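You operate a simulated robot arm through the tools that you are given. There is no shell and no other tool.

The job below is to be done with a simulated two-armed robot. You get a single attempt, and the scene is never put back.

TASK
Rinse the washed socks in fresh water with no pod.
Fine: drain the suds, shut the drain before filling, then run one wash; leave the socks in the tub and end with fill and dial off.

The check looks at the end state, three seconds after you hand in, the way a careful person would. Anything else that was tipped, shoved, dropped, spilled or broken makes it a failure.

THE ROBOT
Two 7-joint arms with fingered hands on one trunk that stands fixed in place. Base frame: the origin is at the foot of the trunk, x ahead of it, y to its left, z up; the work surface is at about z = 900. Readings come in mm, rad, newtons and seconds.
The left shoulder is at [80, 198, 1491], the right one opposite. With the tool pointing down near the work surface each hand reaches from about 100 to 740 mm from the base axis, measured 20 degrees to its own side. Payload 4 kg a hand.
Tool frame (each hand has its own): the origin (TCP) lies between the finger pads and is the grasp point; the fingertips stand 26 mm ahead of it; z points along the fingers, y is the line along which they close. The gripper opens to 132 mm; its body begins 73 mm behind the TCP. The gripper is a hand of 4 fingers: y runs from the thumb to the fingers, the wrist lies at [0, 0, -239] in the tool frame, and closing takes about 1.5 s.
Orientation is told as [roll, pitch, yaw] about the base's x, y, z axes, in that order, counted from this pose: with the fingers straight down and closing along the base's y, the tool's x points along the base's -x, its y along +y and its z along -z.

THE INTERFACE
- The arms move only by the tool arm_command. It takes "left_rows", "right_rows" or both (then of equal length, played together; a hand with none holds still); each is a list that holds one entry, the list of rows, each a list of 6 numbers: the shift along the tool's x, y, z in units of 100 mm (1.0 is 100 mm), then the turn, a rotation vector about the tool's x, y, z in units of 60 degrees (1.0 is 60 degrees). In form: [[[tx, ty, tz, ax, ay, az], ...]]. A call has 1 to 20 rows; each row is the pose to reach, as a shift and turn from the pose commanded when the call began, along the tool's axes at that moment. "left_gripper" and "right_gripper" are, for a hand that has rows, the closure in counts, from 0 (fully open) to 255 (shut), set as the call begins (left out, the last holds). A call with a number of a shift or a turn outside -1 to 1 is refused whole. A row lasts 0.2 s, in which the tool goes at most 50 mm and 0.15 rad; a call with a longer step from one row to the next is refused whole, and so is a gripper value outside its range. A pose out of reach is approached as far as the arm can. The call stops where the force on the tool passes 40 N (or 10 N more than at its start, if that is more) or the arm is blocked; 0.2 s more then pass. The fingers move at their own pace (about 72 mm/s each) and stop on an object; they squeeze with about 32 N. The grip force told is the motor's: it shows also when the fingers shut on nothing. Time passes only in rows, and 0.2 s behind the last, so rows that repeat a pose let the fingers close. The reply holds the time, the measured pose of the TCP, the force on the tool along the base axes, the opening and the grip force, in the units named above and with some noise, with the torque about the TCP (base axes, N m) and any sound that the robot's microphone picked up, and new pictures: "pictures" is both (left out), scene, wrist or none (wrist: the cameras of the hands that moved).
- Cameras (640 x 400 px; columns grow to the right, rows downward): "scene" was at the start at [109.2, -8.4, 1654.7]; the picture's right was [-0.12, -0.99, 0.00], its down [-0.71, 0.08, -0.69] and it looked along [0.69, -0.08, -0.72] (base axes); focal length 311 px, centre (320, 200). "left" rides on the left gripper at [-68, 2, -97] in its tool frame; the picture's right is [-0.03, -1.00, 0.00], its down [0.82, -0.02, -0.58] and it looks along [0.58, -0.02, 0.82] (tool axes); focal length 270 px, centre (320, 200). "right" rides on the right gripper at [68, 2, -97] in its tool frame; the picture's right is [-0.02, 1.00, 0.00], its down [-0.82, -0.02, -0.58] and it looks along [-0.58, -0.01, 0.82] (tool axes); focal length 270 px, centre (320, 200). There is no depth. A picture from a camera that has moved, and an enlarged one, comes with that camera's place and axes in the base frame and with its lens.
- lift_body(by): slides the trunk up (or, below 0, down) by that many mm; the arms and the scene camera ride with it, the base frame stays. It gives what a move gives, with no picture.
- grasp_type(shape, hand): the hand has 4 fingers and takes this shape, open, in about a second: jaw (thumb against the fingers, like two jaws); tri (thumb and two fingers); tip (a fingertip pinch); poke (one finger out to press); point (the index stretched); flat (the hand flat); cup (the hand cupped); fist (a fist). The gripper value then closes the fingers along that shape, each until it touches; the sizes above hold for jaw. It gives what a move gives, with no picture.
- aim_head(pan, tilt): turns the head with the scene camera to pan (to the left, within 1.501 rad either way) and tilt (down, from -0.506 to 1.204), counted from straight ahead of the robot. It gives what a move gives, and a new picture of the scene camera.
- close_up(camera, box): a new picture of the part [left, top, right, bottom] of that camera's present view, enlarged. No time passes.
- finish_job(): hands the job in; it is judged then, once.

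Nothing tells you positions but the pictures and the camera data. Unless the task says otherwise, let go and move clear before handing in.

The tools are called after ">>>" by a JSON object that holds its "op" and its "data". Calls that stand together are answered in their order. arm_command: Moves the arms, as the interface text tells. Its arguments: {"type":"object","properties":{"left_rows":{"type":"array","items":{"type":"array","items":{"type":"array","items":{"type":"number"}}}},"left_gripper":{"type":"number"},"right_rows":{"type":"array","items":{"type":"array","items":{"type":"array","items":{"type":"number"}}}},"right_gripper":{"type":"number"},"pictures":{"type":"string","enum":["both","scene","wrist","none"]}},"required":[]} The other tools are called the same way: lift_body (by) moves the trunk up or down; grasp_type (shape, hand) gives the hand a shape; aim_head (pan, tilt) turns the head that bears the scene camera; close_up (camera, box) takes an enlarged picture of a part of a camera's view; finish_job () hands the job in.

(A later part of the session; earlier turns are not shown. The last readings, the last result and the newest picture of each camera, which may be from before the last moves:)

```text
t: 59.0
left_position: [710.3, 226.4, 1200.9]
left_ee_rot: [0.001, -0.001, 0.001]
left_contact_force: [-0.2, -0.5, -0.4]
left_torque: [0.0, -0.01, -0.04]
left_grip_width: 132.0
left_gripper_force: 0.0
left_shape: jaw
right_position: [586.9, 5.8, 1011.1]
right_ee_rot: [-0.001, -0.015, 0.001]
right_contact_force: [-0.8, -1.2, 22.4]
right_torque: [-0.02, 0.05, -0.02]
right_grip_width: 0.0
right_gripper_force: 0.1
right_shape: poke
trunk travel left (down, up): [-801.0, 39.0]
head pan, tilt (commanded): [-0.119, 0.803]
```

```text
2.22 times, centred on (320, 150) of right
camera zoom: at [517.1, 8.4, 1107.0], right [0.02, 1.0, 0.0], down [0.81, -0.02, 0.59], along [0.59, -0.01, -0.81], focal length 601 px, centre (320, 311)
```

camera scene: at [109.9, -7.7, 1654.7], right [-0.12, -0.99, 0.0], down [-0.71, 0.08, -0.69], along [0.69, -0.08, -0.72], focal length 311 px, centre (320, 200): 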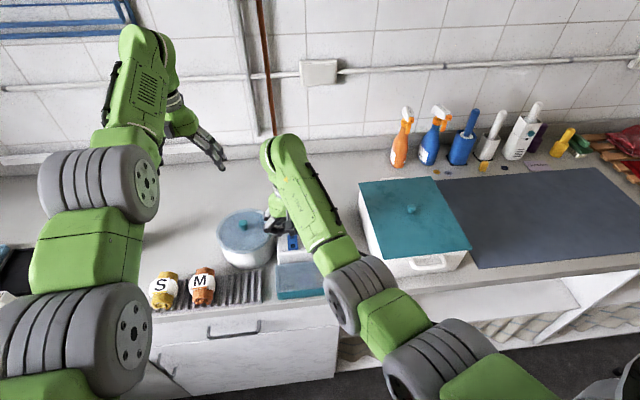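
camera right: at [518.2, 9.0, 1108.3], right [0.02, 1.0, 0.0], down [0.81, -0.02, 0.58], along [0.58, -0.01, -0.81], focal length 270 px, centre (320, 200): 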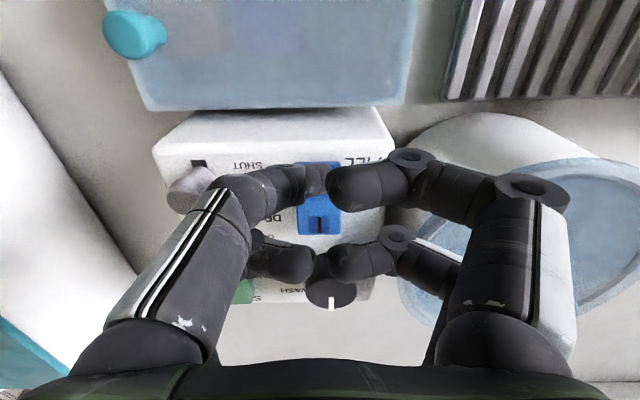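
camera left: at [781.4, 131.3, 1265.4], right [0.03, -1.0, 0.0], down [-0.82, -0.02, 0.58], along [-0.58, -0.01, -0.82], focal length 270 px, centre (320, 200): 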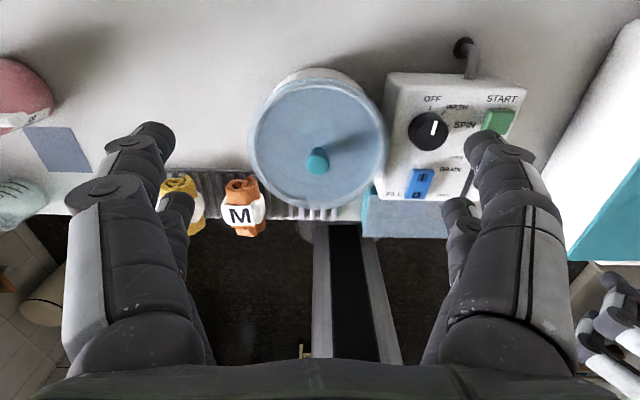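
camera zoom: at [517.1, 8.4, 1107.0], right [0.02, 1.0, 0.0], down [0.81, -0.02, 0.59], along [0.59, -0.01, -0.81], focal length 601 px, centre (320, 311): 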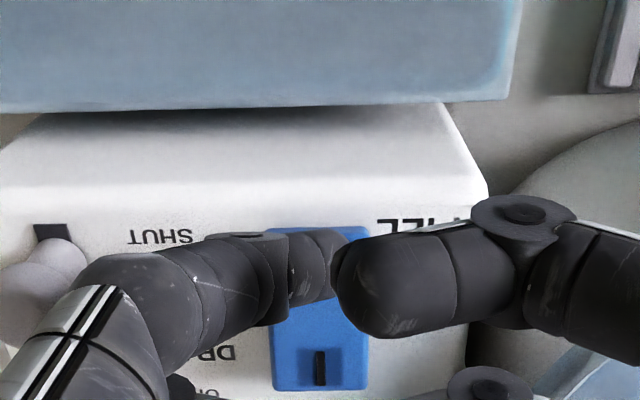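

The reaction confirms the rocker is fully at O (fill off) after about 8.5 s of filling. I'll withdraw the right hand and return the left camera to the same spot I used with the tub drained, to compare.

>>> {"op": "arm_command", "data": {"right_rows": [[[0, 0, -0.15, 0, 0, 0], [0, 0, -0.4, 0, 0, 0], [0, -0.3, -0.7, 0, 0, 0], [0, -0.65, -0.9, 0, 0, 0], [0, -1.0, -1.0, 0, 0, 0]]], "pictures": "none"}}

>>> {"op": "arm_command", "data": {"left_rows": [[[0, -0.3, 0.1, 0, 0, 0], [0, -0.6, 0.2, 0, 0, 0], [0, -0.95, 0.3, 0, 0, 0]]], "right_rows": [[[0, -0.2, 0, 0, 0, 0], [0, -0.4, 0, 0, 0, 0], [0, -0.6, 0, 0, 0, 0]]], "pictures": "both"}}

>>> {"op": "close_up", "data": {"camera": "left", "box": [270, 90, 370, 200]}}

>>> {"op": "close_up", "data": {"camera": "left", "box": [245, 65, 395, 215]}}

>>> {"op": "close_up", "data": {"camera": "scene", "box": [212, 195, 332, 275]}}

```text
t: 60.2
left_position: [711.3, 226.0, 1198.9]
left_ee_rot: [0.001, -0.001, 0.002]
left_contact_force: [-0.4, 0.2, -0.4]
left_torque: [0.03, 0.0, -0.02]
left_grip_width: 131.9
left_gripper_force: 0.1
left_shape: jaw
right_position: [589.4, -95.3, 1108.0]
right_ee_rot: [0.0, -0.003, 0.003]
right_contact_force: [0.6, 0.3, -0.3]
right_torque: [0.03, 0.02, -0.03]
right_grip_width: 0.2
right_gripper_force: 0.1
right_shape: poke
trunk travel left (down, up): [-801.0, 39.0]
head pan, tilt (commanded): [-0.119, 0.803]
```

```text
t: 61.0
left_position: [713.7, 130.8, 1169.6]
left_ee_rot: [0.003, 0.001, 0.004]
left_contact_force: [-0.7, 0.1, -0.4]
left_torque: [-0.03, 0.01, 0.0]
left_grip_width: 131.8
left_gripper_force: 0.0
left_shape: jaw
right_position: [588.1, -155.1, 1106.6]
right_ee_rot: [0.0, -0.004, 0.002]
right_contact_force: [0.0, 0.0, -0.4]
right_torque: [-0.03, 0.04, 0.03]
right_grip_width: 0.0
right_gripper_force: 0.0
right_shape: poke
trunk travel left (down, up): [-801.0, 39.0]
head pan, tilt (commanded): [-0.119, 0.803]
camera scene: at [109.5, -10.7, 1654.7], right [-0.12, -0.99, 0.0], down [-0.71, 0.09, -0.69], along [0.69, -0.08, -0.72], focal length 311 px, centre (320, 200)
camera right: at [519.1, -153.2, 1203.4], right [0.02, 1.0, 0.0], down [0.81, -0.02, 0.58], along [0.58, -0.01, -0.81], focal length 270 px, centre (320, 200)
camera left: at [781.2, 131.9, 1265.1], right [0.03, -1.0, 0.0], down [-0.82, -0.02, 0.58], along [-0.58, -0.01, -0.82], focal length 270 px, centre (320, 200)
```

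scene: 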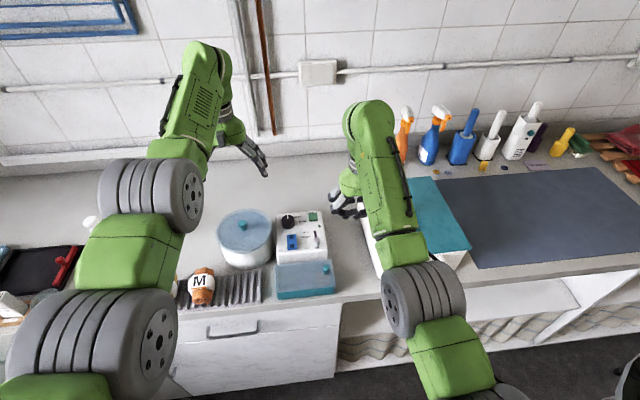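
right: 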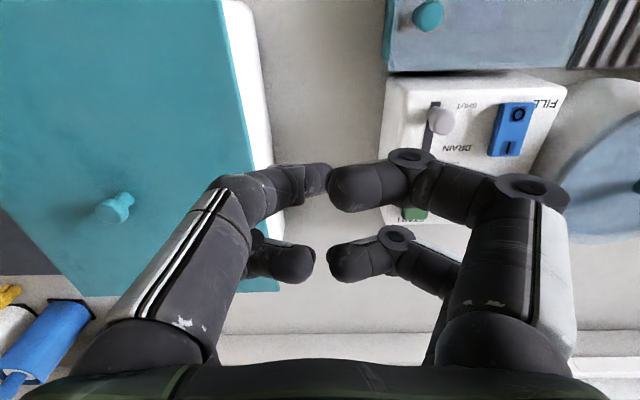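
left: 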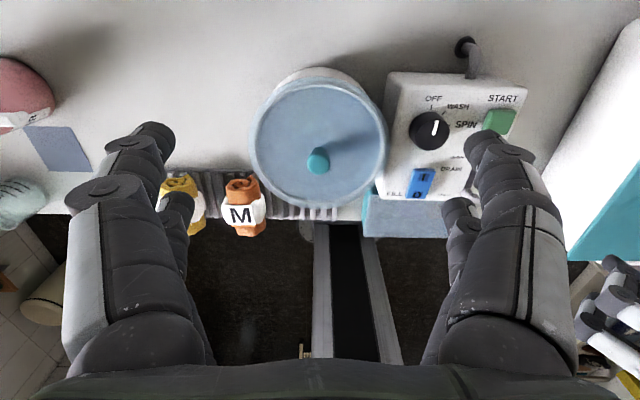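

```text
3.64 times, centred on (320, 145) of left
camera zoom: at [781.2, 131.9, 1265.1], right [0.03, -1.0, 0.0], down [-0.82, -0.02, 0.58], along [-0.58, -0.01, -0.82], focal length 983 px, centre (320, 400)
```

zoom: 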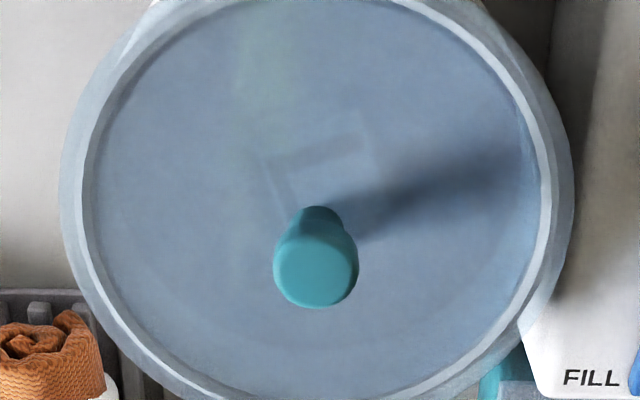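

```text
2.67 times, centred on (320, 140) of left
camera zoom: at [781.2, 131.9, 1265.1], right [0.03, -1.0, 0.0], down [-0.82, -0.02, 0.58], along [-0.58, -0.01, -0.82], focal length 721 px, centre (320, 360)
```

zoom: 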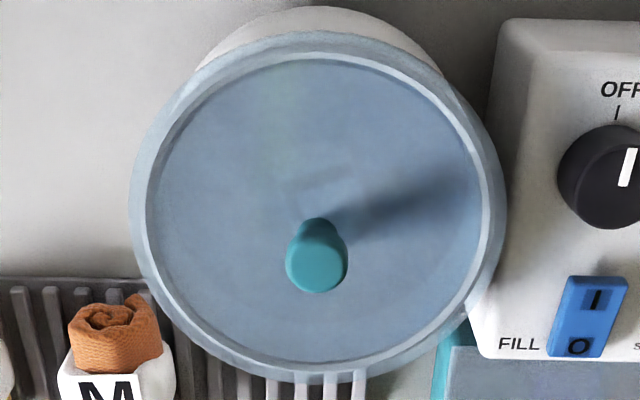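

```text
5.00 times, centred on (272, 235) of scene
camera zoom: at [109.5, -10.7, 1654.7], right [-0.12, -0.99, 0.0], down [-0.71, 0.09, -0.69], along [0.69, -0.08, -0.72], focal length 1554 px, centre (560, 25)
```

zoom: 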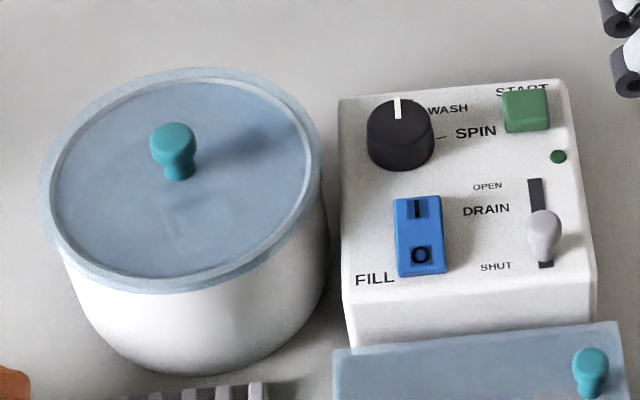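

Fill reads O and drain SHUT. I'll zoom further into the inner wall area to compare with the drained view.

>>> {"op": "close_up", "data": {"camera": "left", "box": [255, 150, 345, 210]}}

>>> {"op": "close_up", "data": {"camera": "left", "box": [295, 110, 345, 150]}}

>>> {"op": "close_up", "data": {"camera": "scene", "box": [222, 205, 276, 250]}}

```text
6.67 times, centred on (300, 180) of left
camera zoom: at [781.2, 131.9, 1265.1], right [0.03, -1.0, 0.0], down [-0.82, -0.02, 0.58], along [-0.58, -0.01, -0.82], focal length 1802 px, centre (453, 333)
```

zoom: 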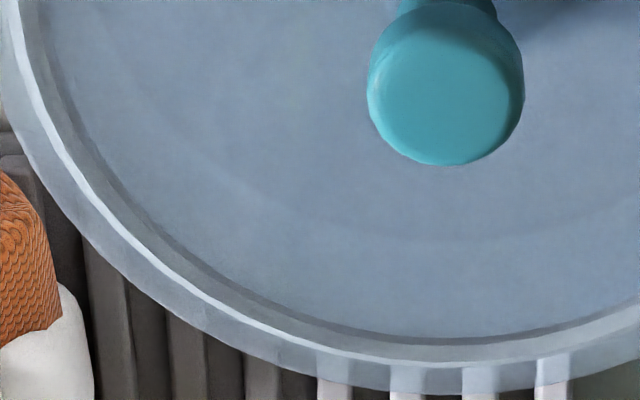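

```text
10.00 times, centred on (320, 130) of left
camera zoom: at [781.2, 131.9, 1265.1], right [0.03, -1.0, 0.0], down [-0.82, -0.02, 0.58], along [-0.58, -0.01, -0.82], focal length 2703 px, centre (320, 900)
```

zoom: 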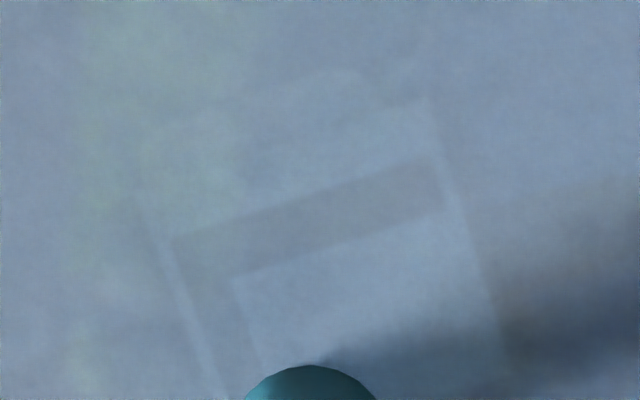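

```text
8.89 times, centred on (249, 228) of scene
camera zoom: at [109.5, -10.7, 1654.7], right [-0.12, -0.99, 0.0], down [-0.71, 0.09, -0.69], along [0.69, -0.08, -0.72], focal length 2762 px, centre (951, -44)
```

zoom: 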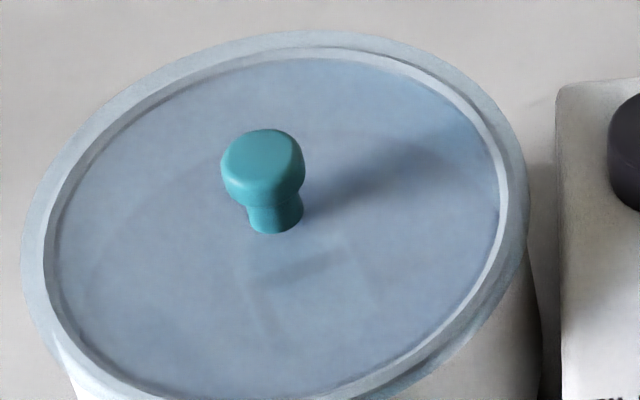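

The through-lid view is ambiguous, so I want to lift the lid briefly to see the level. First I'll check the "tri" shape on the right hand, since four fingers in two pairs would straddle a small knob.

>>> {"op": "grasp_type", "data": {"shape": "tri", "hand": "right"}}

>>> {"op": "arm_command", "data": {"right_rows": [[[0, 0, 0, 0, 0, 0], [0, 0, 0, 0, 0, 0], [0, 0, 0, 0, 0, 0]]], "right_gripper": 0, "pictures": "wrist"}}

>>> {"op": "arm_command", "data": {"right_rows": [[[0, 0, 0, 0, 0, 0], [0, 0, 0, 0, 0, 0], [0, 0, 0, 0, 0, 0], [0, 0, 0, 0, 0, 0], [0, 0, 0, 0, 0, 0], [0, 0, 0, 0, 0, 0], [0, 0, 0, 0, 0, 0], [0, 0, 0, 0, 0, 0]]], "right_gripper": 200, "pictures": "wrist"}}

>>> {"op": "close_up", "data": {"camera": "scene", "box": [300, 140, 400, 230]}}

```text
t: 61.9
left_position: [714.2, 132.7, 1167.5]
left_ee_rot: [0.001, 0.0, -0.001]
left_contact_force: [-0.5, 0.1, -0.5]
left_torque: [-0.01, -0.01, 0.04]
left_grip_width: 132.0
left_gripper_force: 0.1
left_shape: jaw
right_position: [588.1, -152.9, 1106.6]
right_ee_rot: [-0.003, -0.005, 0.0]
right_contact_force: [0.3, 0.8, -0.7]
right_torque: [0.02, -0.03, -0.03]
right_grip_width: 132.3
right_gripper_force: 0.1
right_shape: tri
trunk travel left (down, up): [-801.0, 39.0]
head pan, tilt (commanded): [-0.119, 0.803]
```

```text
t: 62.7
left_position: [713.8, 132.4, 1169.4]
left_ee_rot: [0.0, 0.001, 0.001]
left_contact_force: [-0.3, 0.3, 0.4]
left_torque: [-0.01, 0.0, -0.01]
left_grip_width: 132.0
left_gripper_force: 0.0
left_shape: jaw
right_position: [586.5, -154.9, 1106.5]
right_ee_rot: [-0.001, -0.003, 0.001]
right_contact_force: [0.0, -0.2, -0.6]
right_torque: [0.03, -0.01, -0.01]
right_grip_width: 131.9
right_gripper_force: 0.0
right_shape: tri
trunk travel left (down, up): [-801.0, 39.0]
head pan, tilt (commanded): [-0.119, 0.803]
camera right: at [518.9, -151.2, 1203.6], right [0.02, 1.0, 0.0], down [0.81, -0.02, 0.58], along [0.58, -0.02, -0.81], focal length 270 px, centre (320, 200)
```

right: 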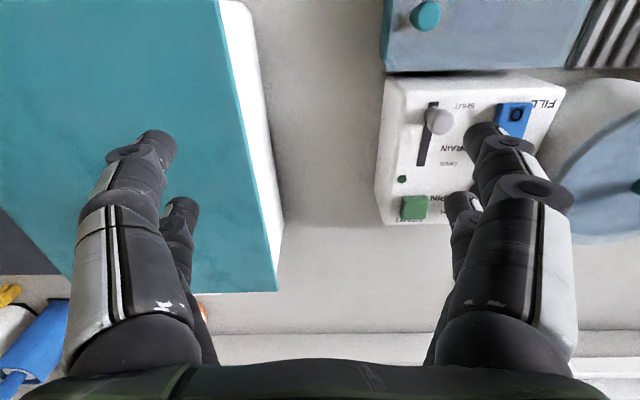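

```text
t: 64.5
left_position: [712.5, 132.3, 1169.2]
left_ee_rot: [0.001, 0.0, 0.0]
left_contact_force: [-0.4, -0.5, 0.6]
left_torque: [-0.02, 0.01, -0.02]
left_grip_width: 132.0
left_gripper_force: 0.1
left_shape: jaw
right_position: [588.6, -154.3, 1106.9]
right_ee_rot: [-0.002, -0.007, -0.001]
right_contact_force: [-0.4, 0.4, 0.6]
right_torque: [0.01, 0.01, -0.01]
right_grip_width: 29.0
right_gripper_force: 0.1
right_shape: tri
trunk travel left (down, up): [-801.0, 39.0]
head pan, tilt (commanded): [-0.119, 0.803]
camera right: at [518.9, -151.4, 1203.6], right [0.02, 1.0, 0.0], down [0.81, -0.02, 0.58], along [0.58, -0.02, -0.81], focal length 270 px, centre (320, 200)
```

right: 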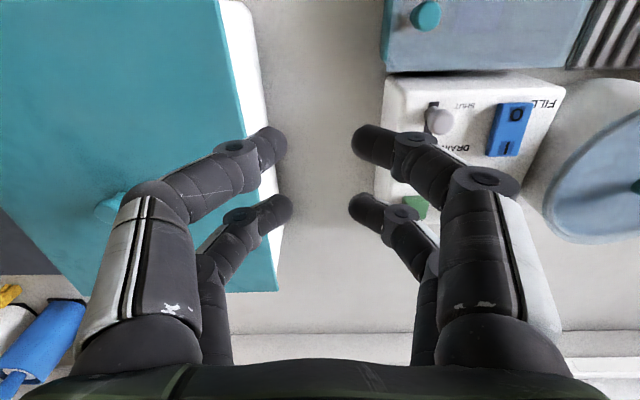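

```text
4.44 times, centred on (350, 185) of scene
camera zoom: at [109.3, -8.5, 1654.7], right [-0.12, -0.99, 0.0], down [-0.71, 0.08, -0.69], along [0.69, -0.08, -0.72], focal length 1381 px, centre (187, 267)
```

zoom: 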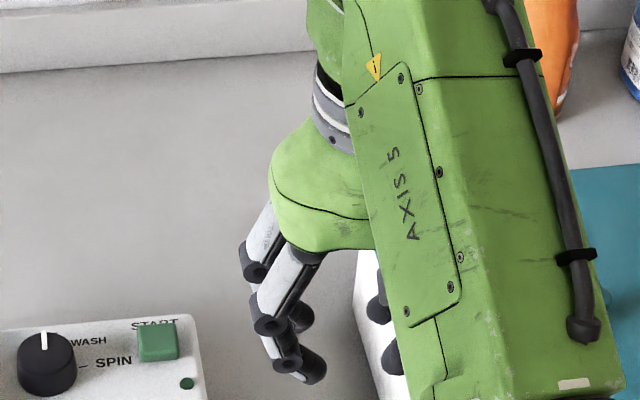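

"Tri" has the same two-pair geometry. Before touching the lid, I'll take higher zooms through it to look for the waterline on the inner wall.

>>> {"op": "close_up", "data": {"camera": "left", "box": [290, 165, 340, 205]}}

>>> {"op": "close_up", "data": {"camera": "left", "box": [250, 100, 310, 150]}}

>>> {"op": "close_up", "data": {"camera": "left", "box": [290, 78, 350, 118]}}

>>> {"op": "close_up", "data": {"camera": "scene", "box": [222, 208, 252, 230]}}

```text
10.00 times, centred on (315, 185) of left
camera zoom: at [781.0, 133.8, 1264.7], right [0.03, -1.0, 0.0], down [-0.82, -0.02, 0.58], along [-0.58, -0.02, -0.82], focal length 2703 px, centre (370, 350)
```

zoom: 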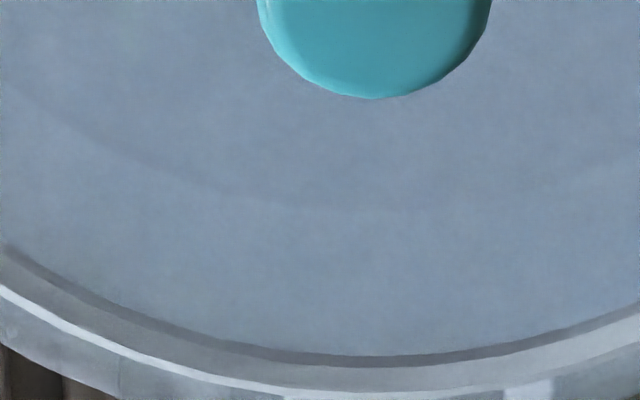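

```text
8.00 times, centred on (280, 125) of left
camera zoom: at [781.0, 133.8, 1264.7], right [0.03, -1.0, 0.0], down [-0.82, -0.02, 0.58], along [-0.58, -0.02, -0.82], focal length 2162 px, centre (640, 800)
```

zoom: 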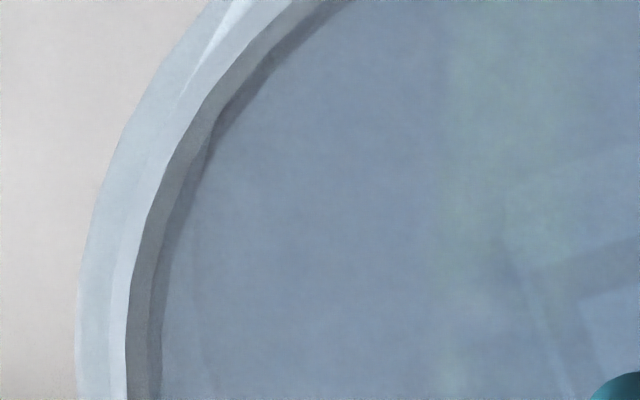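

```text
10.00 times, centred on (320, 98) of left
camera zoom: at [781.0, 133.8, 1264.7], right [0.03, -1.0, 0.0], down [-0.82, -0.02, 0.58], along [-0.58, -0.02, -0.82], focal length 2703 px, centre (320, 1220)
```

zoom: 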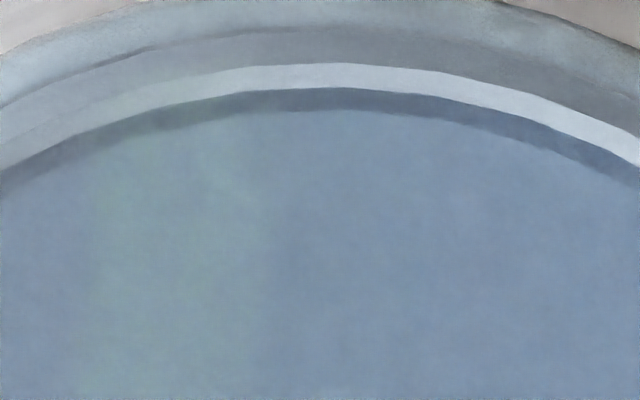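

```text
16.00 times, centred on (237, 219) of scene
camera zoom: at [109.3, -8.5, 1654.7], right [-0.12, -0.99, 0.0], down [-0.71, 0.08, -0.69], along [0.69, -0.08, -0.72], focal length 4971 px, centre (1648, -104)
```

zoom: 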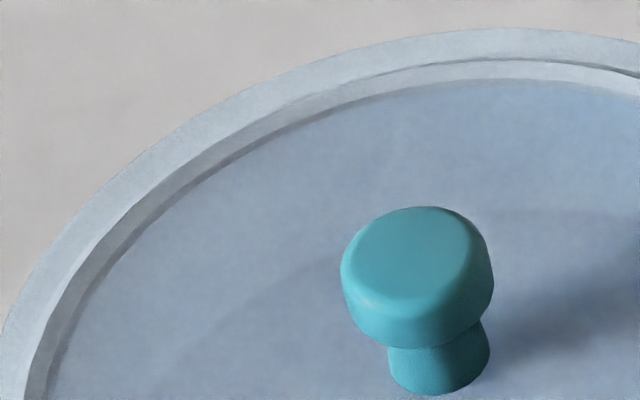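

There's a faint disc edge at about z 955, but I can't be sure it's the waterline. I'll lift the lid by its knob with the left hand. First I'll pre-close those fingers in free space and calibrate where the pads are.

>>> {"op": "arm_command", "data": {"left_rows": [[[0, 0, 0, 0, 0, 0], [0, 0, 0, 0, 0, 0], [0, 0, 0, 0, 0, 0], [0, 0, 0, 0, 0, 0], [0, 0, 0, 0, 0, 0], [0, 0, 0, 0, 0, 0]]], "left_gripper": 155, "pictures": "wrist"}}

>>> {"op": "close_up", "data": {"camera": "scene", "box": [190, 100, 300, 190]}}

>>> {"op": "close_up", "data": {"camera": "left", "box": [160, 80, 480, 280]}}

```text
t: 65.9
left_position: [712.9, 131.4, 1168.1]
left_ee_rot: [-0.001, -0.001, 0.001]
left_contact_force: [0.6, 0.6, -0.7]
left_torque: [-0.04, 0.01, -0.03]
left_grip_width: 52.4
left_gripper_force: 0.1
left_shape: jaw
right_position: [587.3, -154.1, 1106.2]
right_ee_rot: [-0.001, -0.004, -0.001]
right_contact_force: [0.3, -0.8, -0.1]
right_torque: [0.01, 0.01, -0.01]
right_grip_width: 28.9
right_gripper_force: 0.2
right_shape: tri
trunk travel left (down, up): [-801.0, 39.0]
head pan, tilt (commanded): [-0.119, 0.803]
camera left: at [781.0, 133.8, 1264.7], right [0.03, -1.0, 0.0], down [-0.82, -0.02, 0.58], along [-0.58, -0.02, -0.82], focal length 270 px, centre (320, 200)
```

left: 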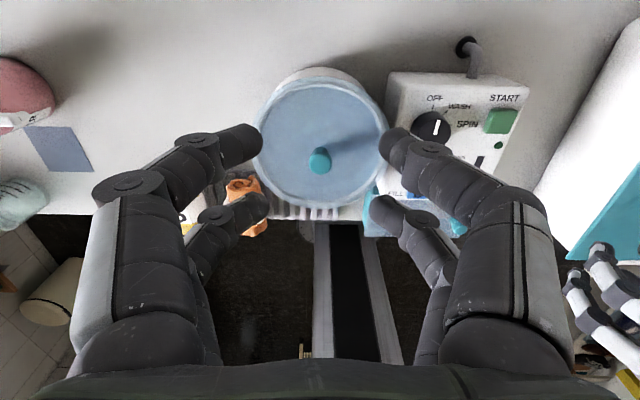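

```text
4.44 times, centred on (245, 145) of scene
camera zoom: at [109.3, -8.5, 1654.7], right [-0.12, -0.99, 0.0], down [-0.71, 0.08, -0.69], along [0.69, -0.08, -0.72], focal length 1381 px, centre (653, 444)
```

zoom: 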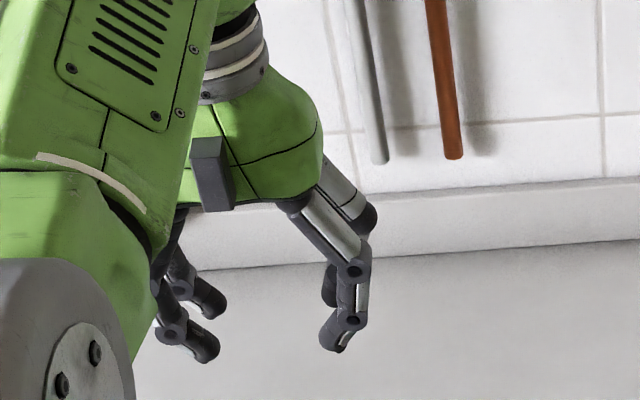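

```text
2.00 times, centred on (320, 180) of left
camera zoom: at [781.0, 133.8, 1264.7], right [0.03, -1.0, 0.0], down [-0.82, -0.02, 0.58], along [-0.58, -0.02, -0.82], focal length 541 px, centre (320, 240)
```

zoom: 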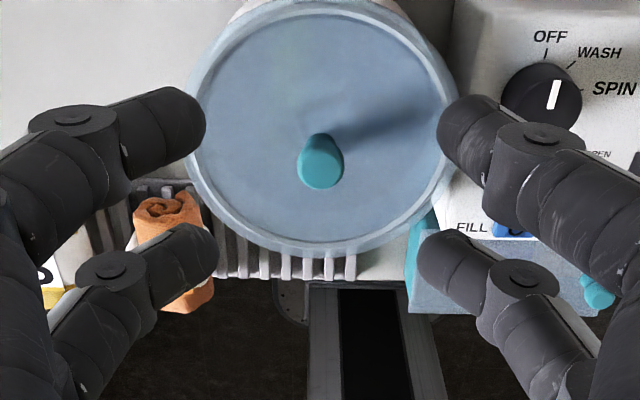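

The fingertip pairs sit about ±19.5 mm in x from the TCP, so one pair must pinch the 25 mm knob at [656, 130, 1012–1024]. I'll move the left hand so its near pair straddles the knob, stopping above it first.

>>> {"op": "arm_command", "data": {"left_rows": [[[0.2, -0.01, 0.25, 0, 0, 0], [0.37, -0.01, 0.55, 0, 0, 0], [0.37, -0.01, 0.85, 0, 0, 0]]], "pictures": "both"}}

>>> {"op": "close_up", "data": {"camera": "scene", "box": [200, 170, 300, 260]}}

>>> {"op": "close_up", "data": {"camera": "left", "box": [160, 80, 480, 280]}}

```text
t: 66.7
left_position: [677.9, 129.3, 1085.2]
left_ee_rot: [0.001, 0.001, 0.001]
left_contact_force: [-0.6, -0.5, -0.5]
left_torque: [0.01, 0.05, 0.0]
left_grip_width: 52.1
left_gripper_force: 0.1
left_shape: jaw
right_position: [588.4, -152.9, 1107.1]
right_ee_rot: [0.0, -0.004, 0.0]
right_contact_force: [0.4, 0.0, 0.0]
right_torque: [-0.02, 0.03, 0.0]
right_grip_width: 28.7
right_gripper_force: 0.1
right_shape: tri
trunk travel left (down, up): [-801.0, 39.0]
head pan, tilt (commanded): [-0.119, 0.803]
camera scene: at [110.1, -8.4, 1654.7], right [-0.12, -0.99, 0.0], down [-0.71, 0.08, -0.69], along [0.69, -0.08, -0.72], focal length 311 px, centre (320, 200)
camera left: at [745.3, 131.0, 1180.2], right [0.03, -1.0, 0.0], down [-0.82, -0.02, 0.58], along [-0.58, -0.02, -0.82], focal length 270 px, centre (320, 200)
```

scene: 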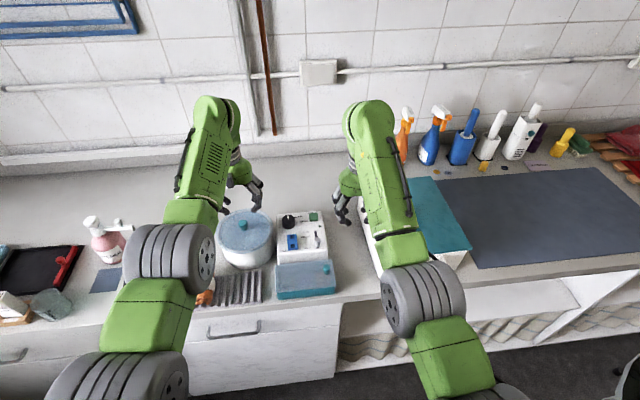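
left: 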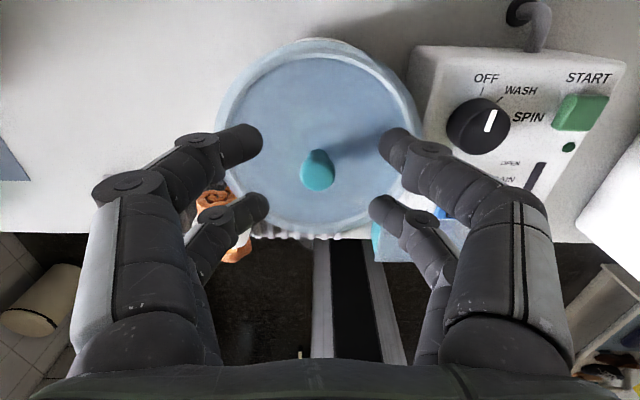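

```text
4.44 times, centred on (250, 215) of scene
camera zoom: at [110.1, -8.4, 1654.7], right [-0.12, -0.99, 0.0], down [-0.71, 0.08, -0.69], along [0.69, -0.08, -0.72], focal length 1381 px, centre (631, 133)
```

zoom: 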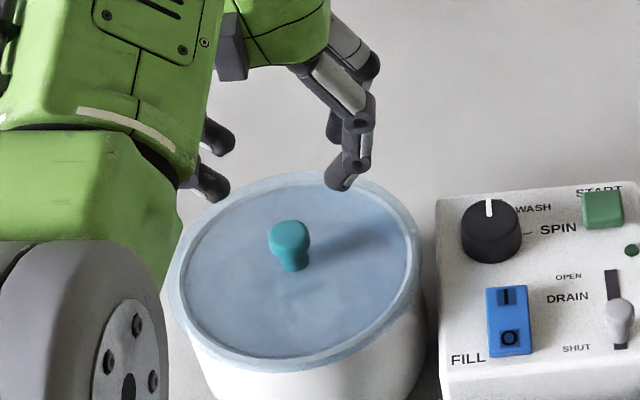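

```text
2.00 times, centred on (320, 180) of left
camera zoom: at [745.3, 131.0, 1180.2], right [0.03, -1.0, 0.0], down [-0.82, -0.02, 0.58], along [-0.58, -0.02, -0.82], focal length 541 px, centre (320, 240)
```

zoom: 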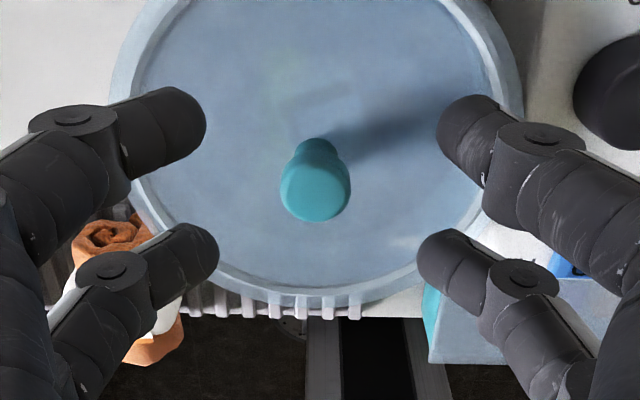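

The near pair is centred over the knob at x ≈ 657, y ≈ 130. I'll lower to pinch height, with the fingertips just above the lid surface.

>>> {"op": "arm_command", "data": {"left_rows": [[[0.01, 0, 0.2, 0, 0, 0], [0.01, 0, 0.4, 0, 0, 0], [0.01, 0, 0.51, 0, 0, 0]]], "pictures": "wrist"}}

>>> {"op": "close_up", "data": {"camera": "scene", "box": [200, 170, 300, 260]}}

>>> {"op": "close_up", "data": {"camera": "left", "box": [160, 80, 480, 280]}}

```text
t: 67.5
left_position: [677.1, 130.5, 1032.2]
left_ee_rot: [0.001, -0.001, 0.001]
left_contact_force: [-0.5, 0.2, 0.3]
left_torque: [0.05, -0.01, 0.0]
left_grip_width: 52.4
left_gripper_force: 0.0
left_shape: jaw
right_position: [589.0, -154.0, 1104.5]
right_ee_rot: [-0.002, -0.006, 0.0]
right_contact_force: [0.4, 0.2, 0.1]
right_torque: [-0.01, -0.01, 0.02]
right_grip_width: 28.9
right_gripper_force: 0.1
right_shape: tri
trunk travel left (down, up): [-801.0, 39.0]
head pan, tilt (commanded): [-0.119, 0.803]
camera left: at [744.6, 131.5, 1128.5], right [0.03, -1.0, 0.0], down [-0.82, -0.02, 0.58], along [-0.58, -0.02, -0.82], focal length 270 px, centre (320, 200)
```

left: 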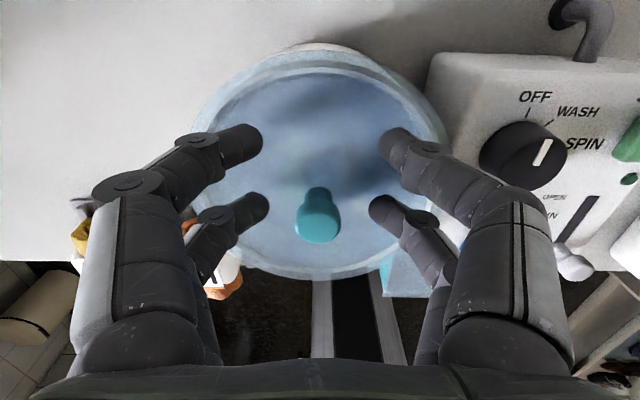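

```text
4.44 times, centred on (250, 215) of scene
camera zoom: at [109.9, -8.6, 1654.6], right [-0.12, -0.99, 0.0], down [-0.71, 0.08, -0.69], along [0.69, -0.08, -0.72], focal length 1381 px, centre (631, 133)
```

zoom: 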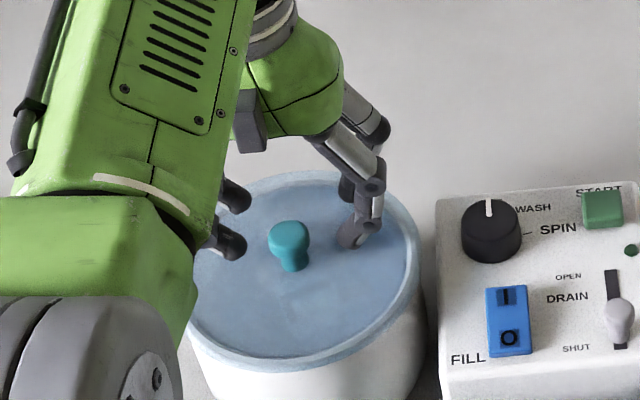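

```text
2.00 times, centred on (320, 180) of left
camera zoom: at [744.6, 131.5, 1128.5], right [0.03, -1.0, 0.0], down [-0.82, -0.02, 0.58], along [-0.58, -0.02, -0.82], focal length 541 px, centre (320, 240)
```

zoom: 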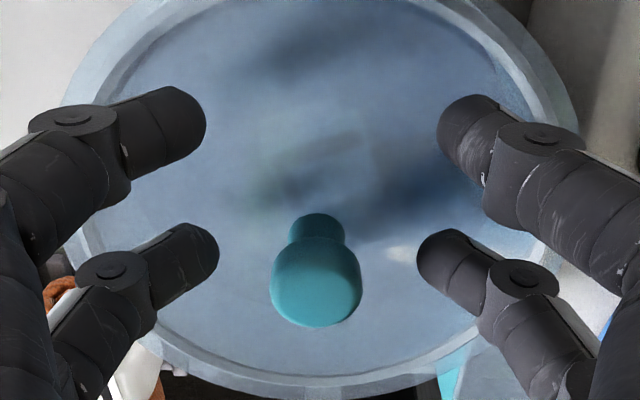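

The near pair straddles the knob evenly. Closing the pinch now.

>>> {"op": "arm_command", "data": {"left_rows": [[[0, 0, 0, 0, 0, 0], [0, 0, 0, 0, 0, 0], [0, 0, 0, 0, 0, 0], [0, 0, 0, 0, 0, 0], [0, 0, 0, 0, 0, 0], [0, 0, 0, 0, 0, 0], [0, 0, 0, 0, 0, 0]]], "left_gripper": 255, "pictures": "wrist"}}

>>> {"op": "close_up", "data": {"camera": "left", "box": [160, 80, 480, 280]}}

>>> {"op": "close_up", "data": {"camera": "scene", "box": [200, 170, 300, 260]}}

```text
t: 69.1
left_position: [677.6, 130.5, 1031.6]
left_ee_rot: [0.0, 0.0, 0.001]
left_contact_force: [-0.2, 0.2, -0.5]
left_torque: [0.01, 0.01, -0.01]
left_grip_width: 0.1
left_gripper_force: 31.8
left_shape: jaw
right_position: [587.8, -153.4, 1107.3]
right_ee_rot: [-0.003, -0.005, 0.0]
right_contact_force: [0.3, 0.0, -0.3]
right_torque: [-0.02, -0.01, 0.0]
right_grip_width: 28.9
right_gripper_force: 0.1
right_shape: tri
trunk travel left (down, up): [-801.0, 39.0]
head pan, tilt (commanded): [-0.119, 0.803]
heard: snap
camera left: at [744.2, 131.6, 1128.8], right [0.03, -1.0, 0.0], down [-0.82, -0.02, 0.58], along [-0.58, -0.02, -0.82], focal length 270 px, centre (320, 200)
```

left: 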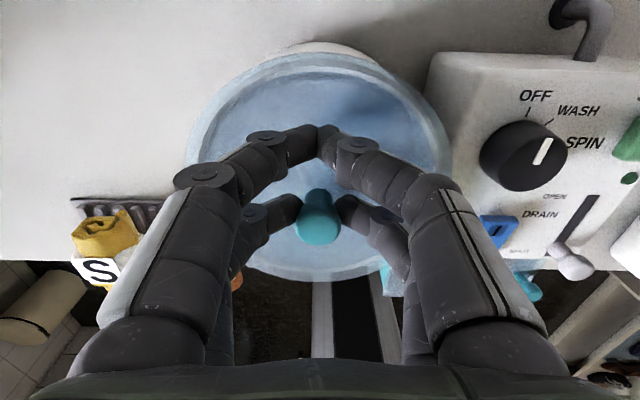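

```text
2.00 times, centred on (320, 180) of left
camera zoom: at [744.2, 131.6, 1128.8], right [0.03, -1.0, 0.0], down [-0.82, -0.02, 0.58], along [-0.58, -0.02, -0.82], focal length 541 px, centre (320, 240)
```

zoom: 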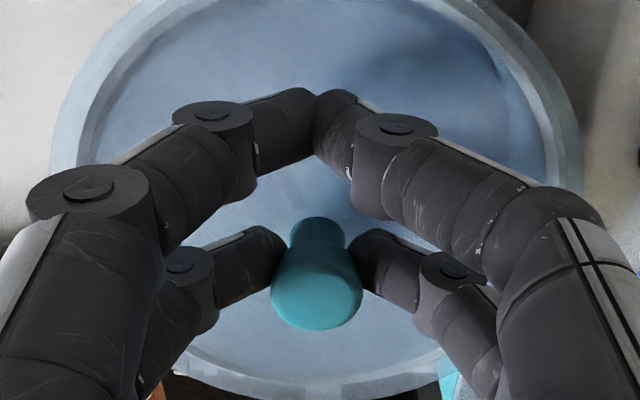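

```text
4.44 times, centred on (250, 215) of scene
camera zoom: at [109.4, -8.4, 1654.7], right [-0.12, -0.99, 0.0], down [-0.71, 0.08, -0.69], along [0.69, -0.08, -0.72], focal length 1381 px, centre (631, 133)
```

zoom: 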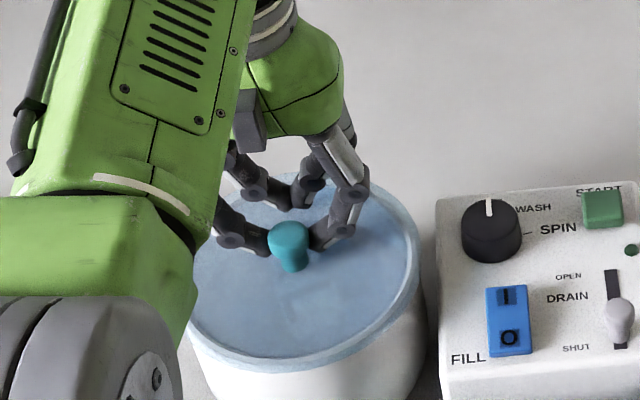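

I heard a "snap" as the fingers closed. I'll check what changed before moving anything.

>>> {"op": "arm_command", "data": {"left_rows": [[[0, 0, 0, 0, 0, 0]]], "pictures": "both"}}

>>> {"op": "close_up", "data": {"camera": "scene", "box": [215, 200, 285, 260]}}

>>> {"op": "close_up", "data": {"camera": "left", "box": [270, 150, 380, 260]}}

>>> {"op": "close_up", "data": {"camera": "right", "box": [380, 0, 640, 240]}}

```text
t: 69.5
left_position: [676.6, 130.3, 1033.0]
left_ee_rot: [0.0, 0.0, 0.001]
left_contact_force: [0.3, -0.2, -1.0]
left_torque: [-0.03, 0.01, 0.0]
left_grip_width: 0.0
left_gripper_force: 32.3
left_shape: jaw
right_position: [587.4, -153.4, 1106.0]
right_ee_rot: [-0.002, -0.006, 0.0]
right_contact_force: [-0.5, -0.1, 0.2]
right_torque: [-0.01, 0.02, 0.02]
right_grip_width: 28.9
right_gripper_force: 0.0
right_shape: tri
trunk travel left (down, up): [-801.0, 39.0]
head pan, tilt (commanded): [-0.119, 0.803]
camera scene: at [109.5, -8.5, 1654.6], right [-0.12, -0.99, 0.0], down [-0.71, 0.08, -0.69], along [0.69, -0.08, -0.72], focal length 311 px, centre (320, 200)
camera left: at [744.3, 131.6, 1128.7], right [0.03, -1.0, 0.0], down [-0.82, -0.02, 0.58], along [-0.58, -0.02, -0.82], focal length 270 px, centre (320, 200)
```

scene: 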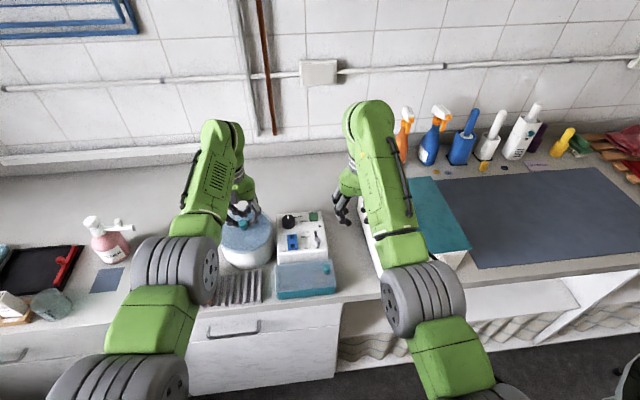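
left: 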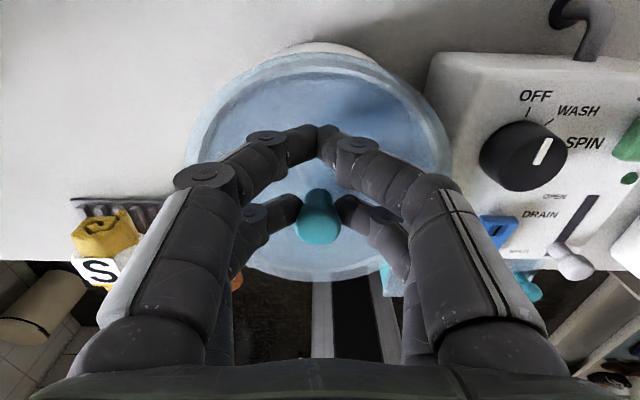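

```text
6.67 times, centred on (250, 230) of scene
camera zoom: at [109.5, -8.5, 1654.6], right [-0.12, -0.99, 0.0], down [-0.71, 0.08, -0.69], along [0.69, -0.08, -0.72], focal length 2071 px, centre (787, 0)
```

zoom: 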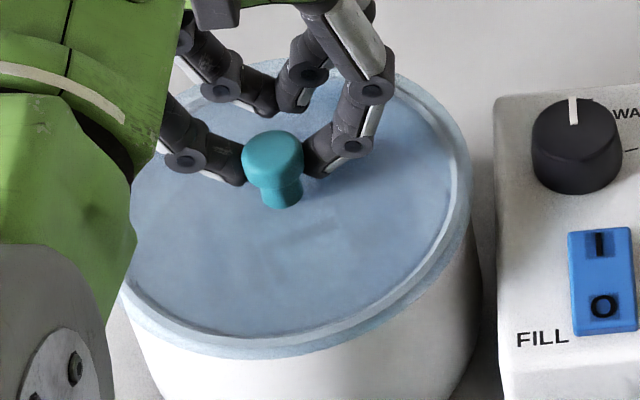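

```text
3.64 times, centred on (325, 205) of left
camera zoom: at [744.3, 131.6, 1128.7], right [0.03, -1.0, 0.0], down [-0.82, -0.02, 0.58], along [-0.58, -0.02, -0.82], focal length 983 px, centre (302, 182)
```

zoom: 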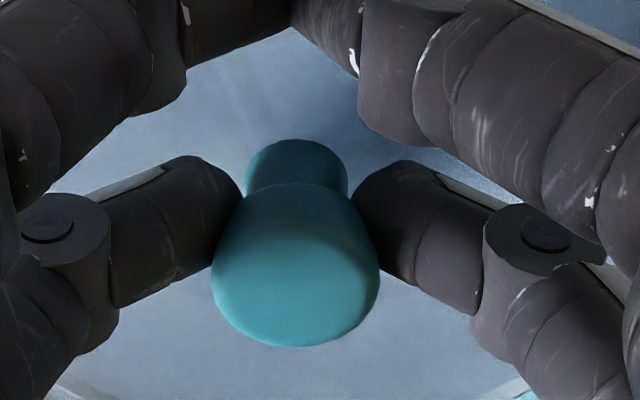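

```text
1.67 times, centred on (510, 120) of right
camera zoom: at [519.1, -151.4, 1203.5], right [0.02, 1.0, 0.0], down [0.81, -0.02, 0.58], along [0.58, -0.02, -0.81], focal length 450 px, centre (3, 333)
```

zoom: 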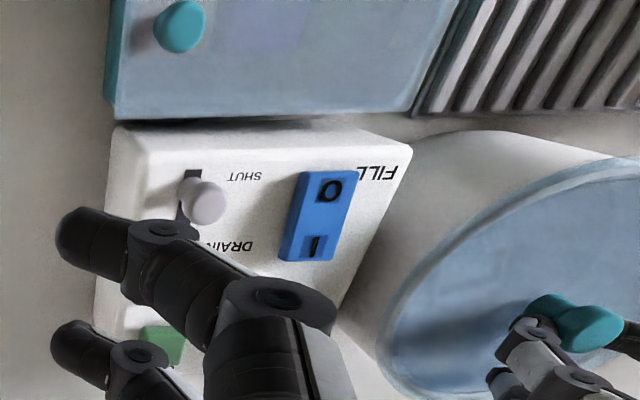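

Nothing looks out of place, and the pinch is under the knob's cap. I'll lift very gently, only 8 mm, and watch the force.

>>> {"op": "arm_command", "data": {"left_rows": [[[0, 0, -0.02, 0, 0, 0], [0, 0, -0.04, 0, 0, 0], [0, 0, -0.06, 0, 0, 0], [0, 0, -0.08, 0, 0, 0]]], "pictures": "wrist"}}

>>> {"op": "close_up", "data": {"camera": "scene", "box": [205, 195, 295, 275]}}

>>> {"op": "close_up", "data": {"camera": "right", "box": [480, 60, 640, 240]}}

```text
t: 70.5
left_position: [677.5, 130.6, 1040.9]
left_ee_rot: [0.001, -0.003, 0.0]
left_contact_force: [0.7, 0.6, -0.9]
left_torque: [-0.05, -0.01, 0.02]
left_grip_width: 0.2
left_gripper_force: 32.1
left_shape: jaw
right_position: [588.1, -154.2, 1106.8]
right_ee_rot: [-0.001, -0.005, 0.001]
right_contact_force: [0.0, -0.1, 0.3]
right_torque: [0.03, 0.0, 0.02]
right_grip_width: 29.2
right_gripper_force: 0.1
right_shape: tri
trunk travel left (down, up): [-801.0, 39.0]
head pan, tilt (commanded): [-0.119, 0.803]
camera left: at [744.4, 132.1, 1136.6], right [0.03, -1.0, 0.0], down [-0.82, -0.02, 0.58], along [-0.58, -0.01, -0.82], focal length 270 px, centre (320, 200)
```

left: 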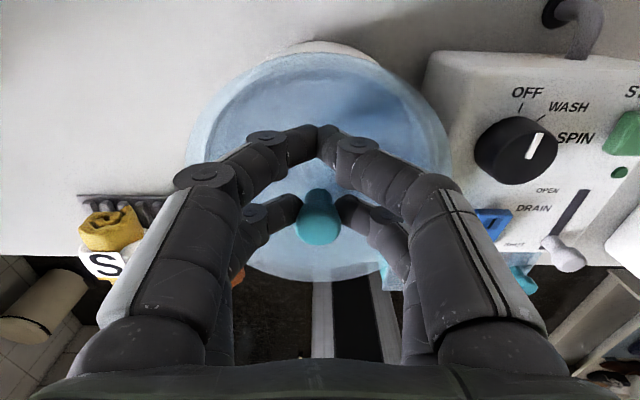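

```text
5.00 times, centred on (250, 235) of scene
camera zoom: at [109.4, -8.5, 1654.7], right [-0.12, -0.99, 0.0], down [-0.71, 0.08, -0.69], along [0.69, -0.08, -0.72], focal length 1554 px, centre (670, 25)
```

zoom: 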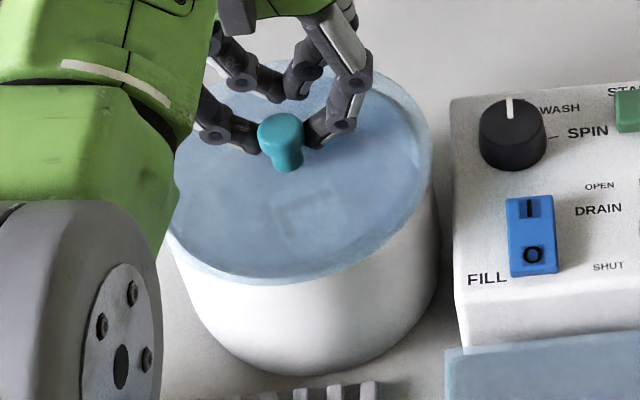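

```text
2.22 times, centred on (560, 150) of right
camera zoom: at [519.0, -151.4, 1203.6], right [0.02, 1.0, 0.0], down [0.81, -0.02, 0.58], along [0.58, -0.02, -0.81], focal length 601 px, centre (-213, 311)
```

zoom: 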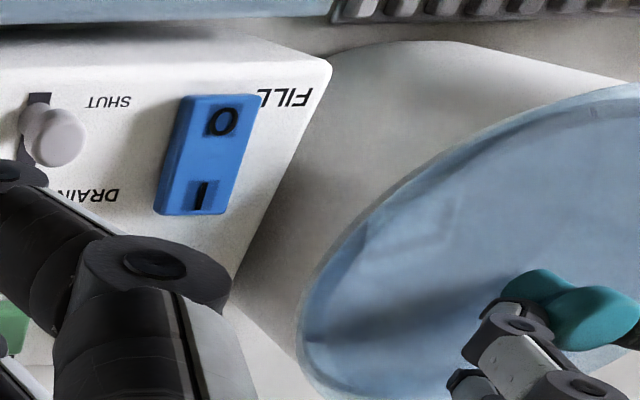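

The lid is coming up with the hand, light and level. I'll raise it straight up enough to see in.

>>> {"op": "arm_command", "data": {"left_rows": [[[0, 0, -0.15, 0, 0, 0], [0, 0, -0.3, 0, 0, 0], [0, 0, -0.45, 0, 0, 0], [0, 0, -0.6, 0, 0, 0], [0, 0, -0.8, 0, 0, 0], [0, 0, -1.0, 0, 0, 0]]], "pictures": "both"}}

>>> {"op": "close_up", "data": {"camera": "scene", "box": [190, 160, 310, 280]}}

>>> {"op": "close_up", "data": {"camera": "right", "box": [440, 40, 640, 240]}}

```text
t: 71.9
left_position: [675.8, 129.7, 1140.4]
left_ee_rot: [-0.001, -0.001, 0.004]
left_contact_force: [0.5, 0.2, 0.4]
left_torque: [-0.03, -0.03, -0.04]
left_grip_width: 0.0
left_gripper_force: 31.5
left_shape: jaw
right_position: [587.8, -153.0, 1107.7]
right_ee_rot: [-0.002, -0.005, 0.0]
right_contact_force: [-1.0, 0.1, 0.1]
right_torque: [0.02, 0.03, -0.06]
right_grip_width: 28.9
right_gripper_force: 0.2
right_shape: tri
trunk travel left (down, up): [-801.0, 39.0]
head pan, tilt (commanded): [-0.119, 0.803]
camera scene: at [108.9, -8.6, 1654.7], right [-0.12, -0.99, 0.0], down [-0.71, 0.08, -0.69], along [0.69, -0.08, -0.72], focal length 311 px, centre (320, 200)
camera left: at [742.6, 131.7, 1237.2], right [0.03, -1.0, 0.0], down [-0.82, -0.02, 0.58], along [-0.58, -0.02, -0.82], focal length 270 px, centre (320, 200)
```

scene: 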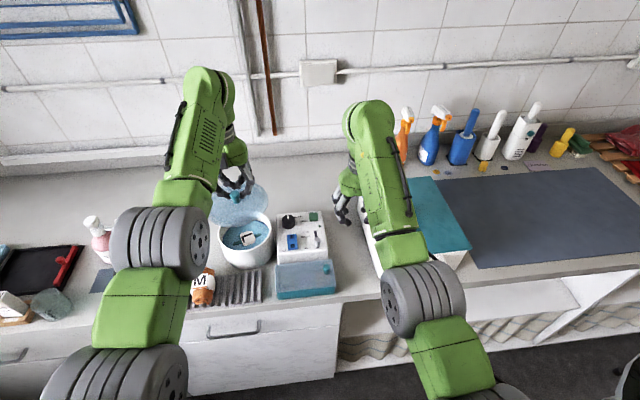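
left: 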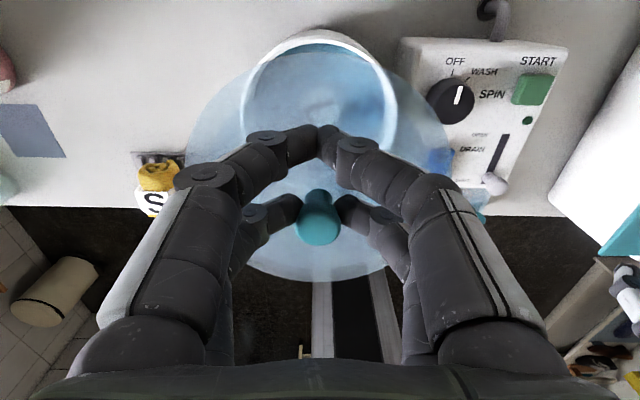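

```text
3.33 times, centred on (250, 220) of scene
camera zoom: at [108.9, -8.6, 1654.7], right [-0.12, -0.99, 0.0], down [-0.71, 0.08, -0.69], along [0.69, -0.08, -0.72], focal length 1036 px, centre (553, 133)
```

zoom: 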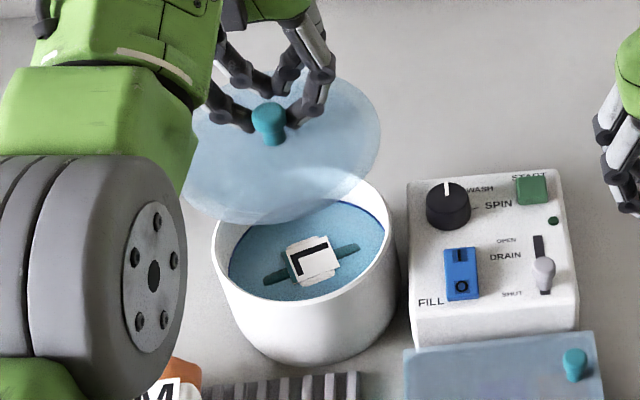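

```text
2.00 times, centred on (540, 140) of right
camera zoom: at [518.6, -151.5, 1203.7], right [0.02, 1.0, 0.0], down [0.81, -0.02, 0.58], along [0.58, -0.02, -0.81], focal length 541 px, centre (-120, 320)
```

zoom: 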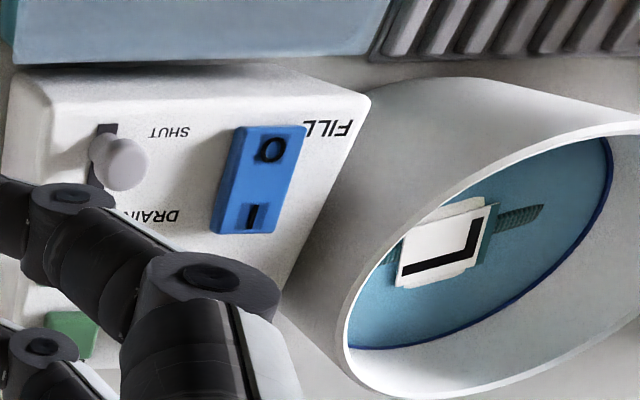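

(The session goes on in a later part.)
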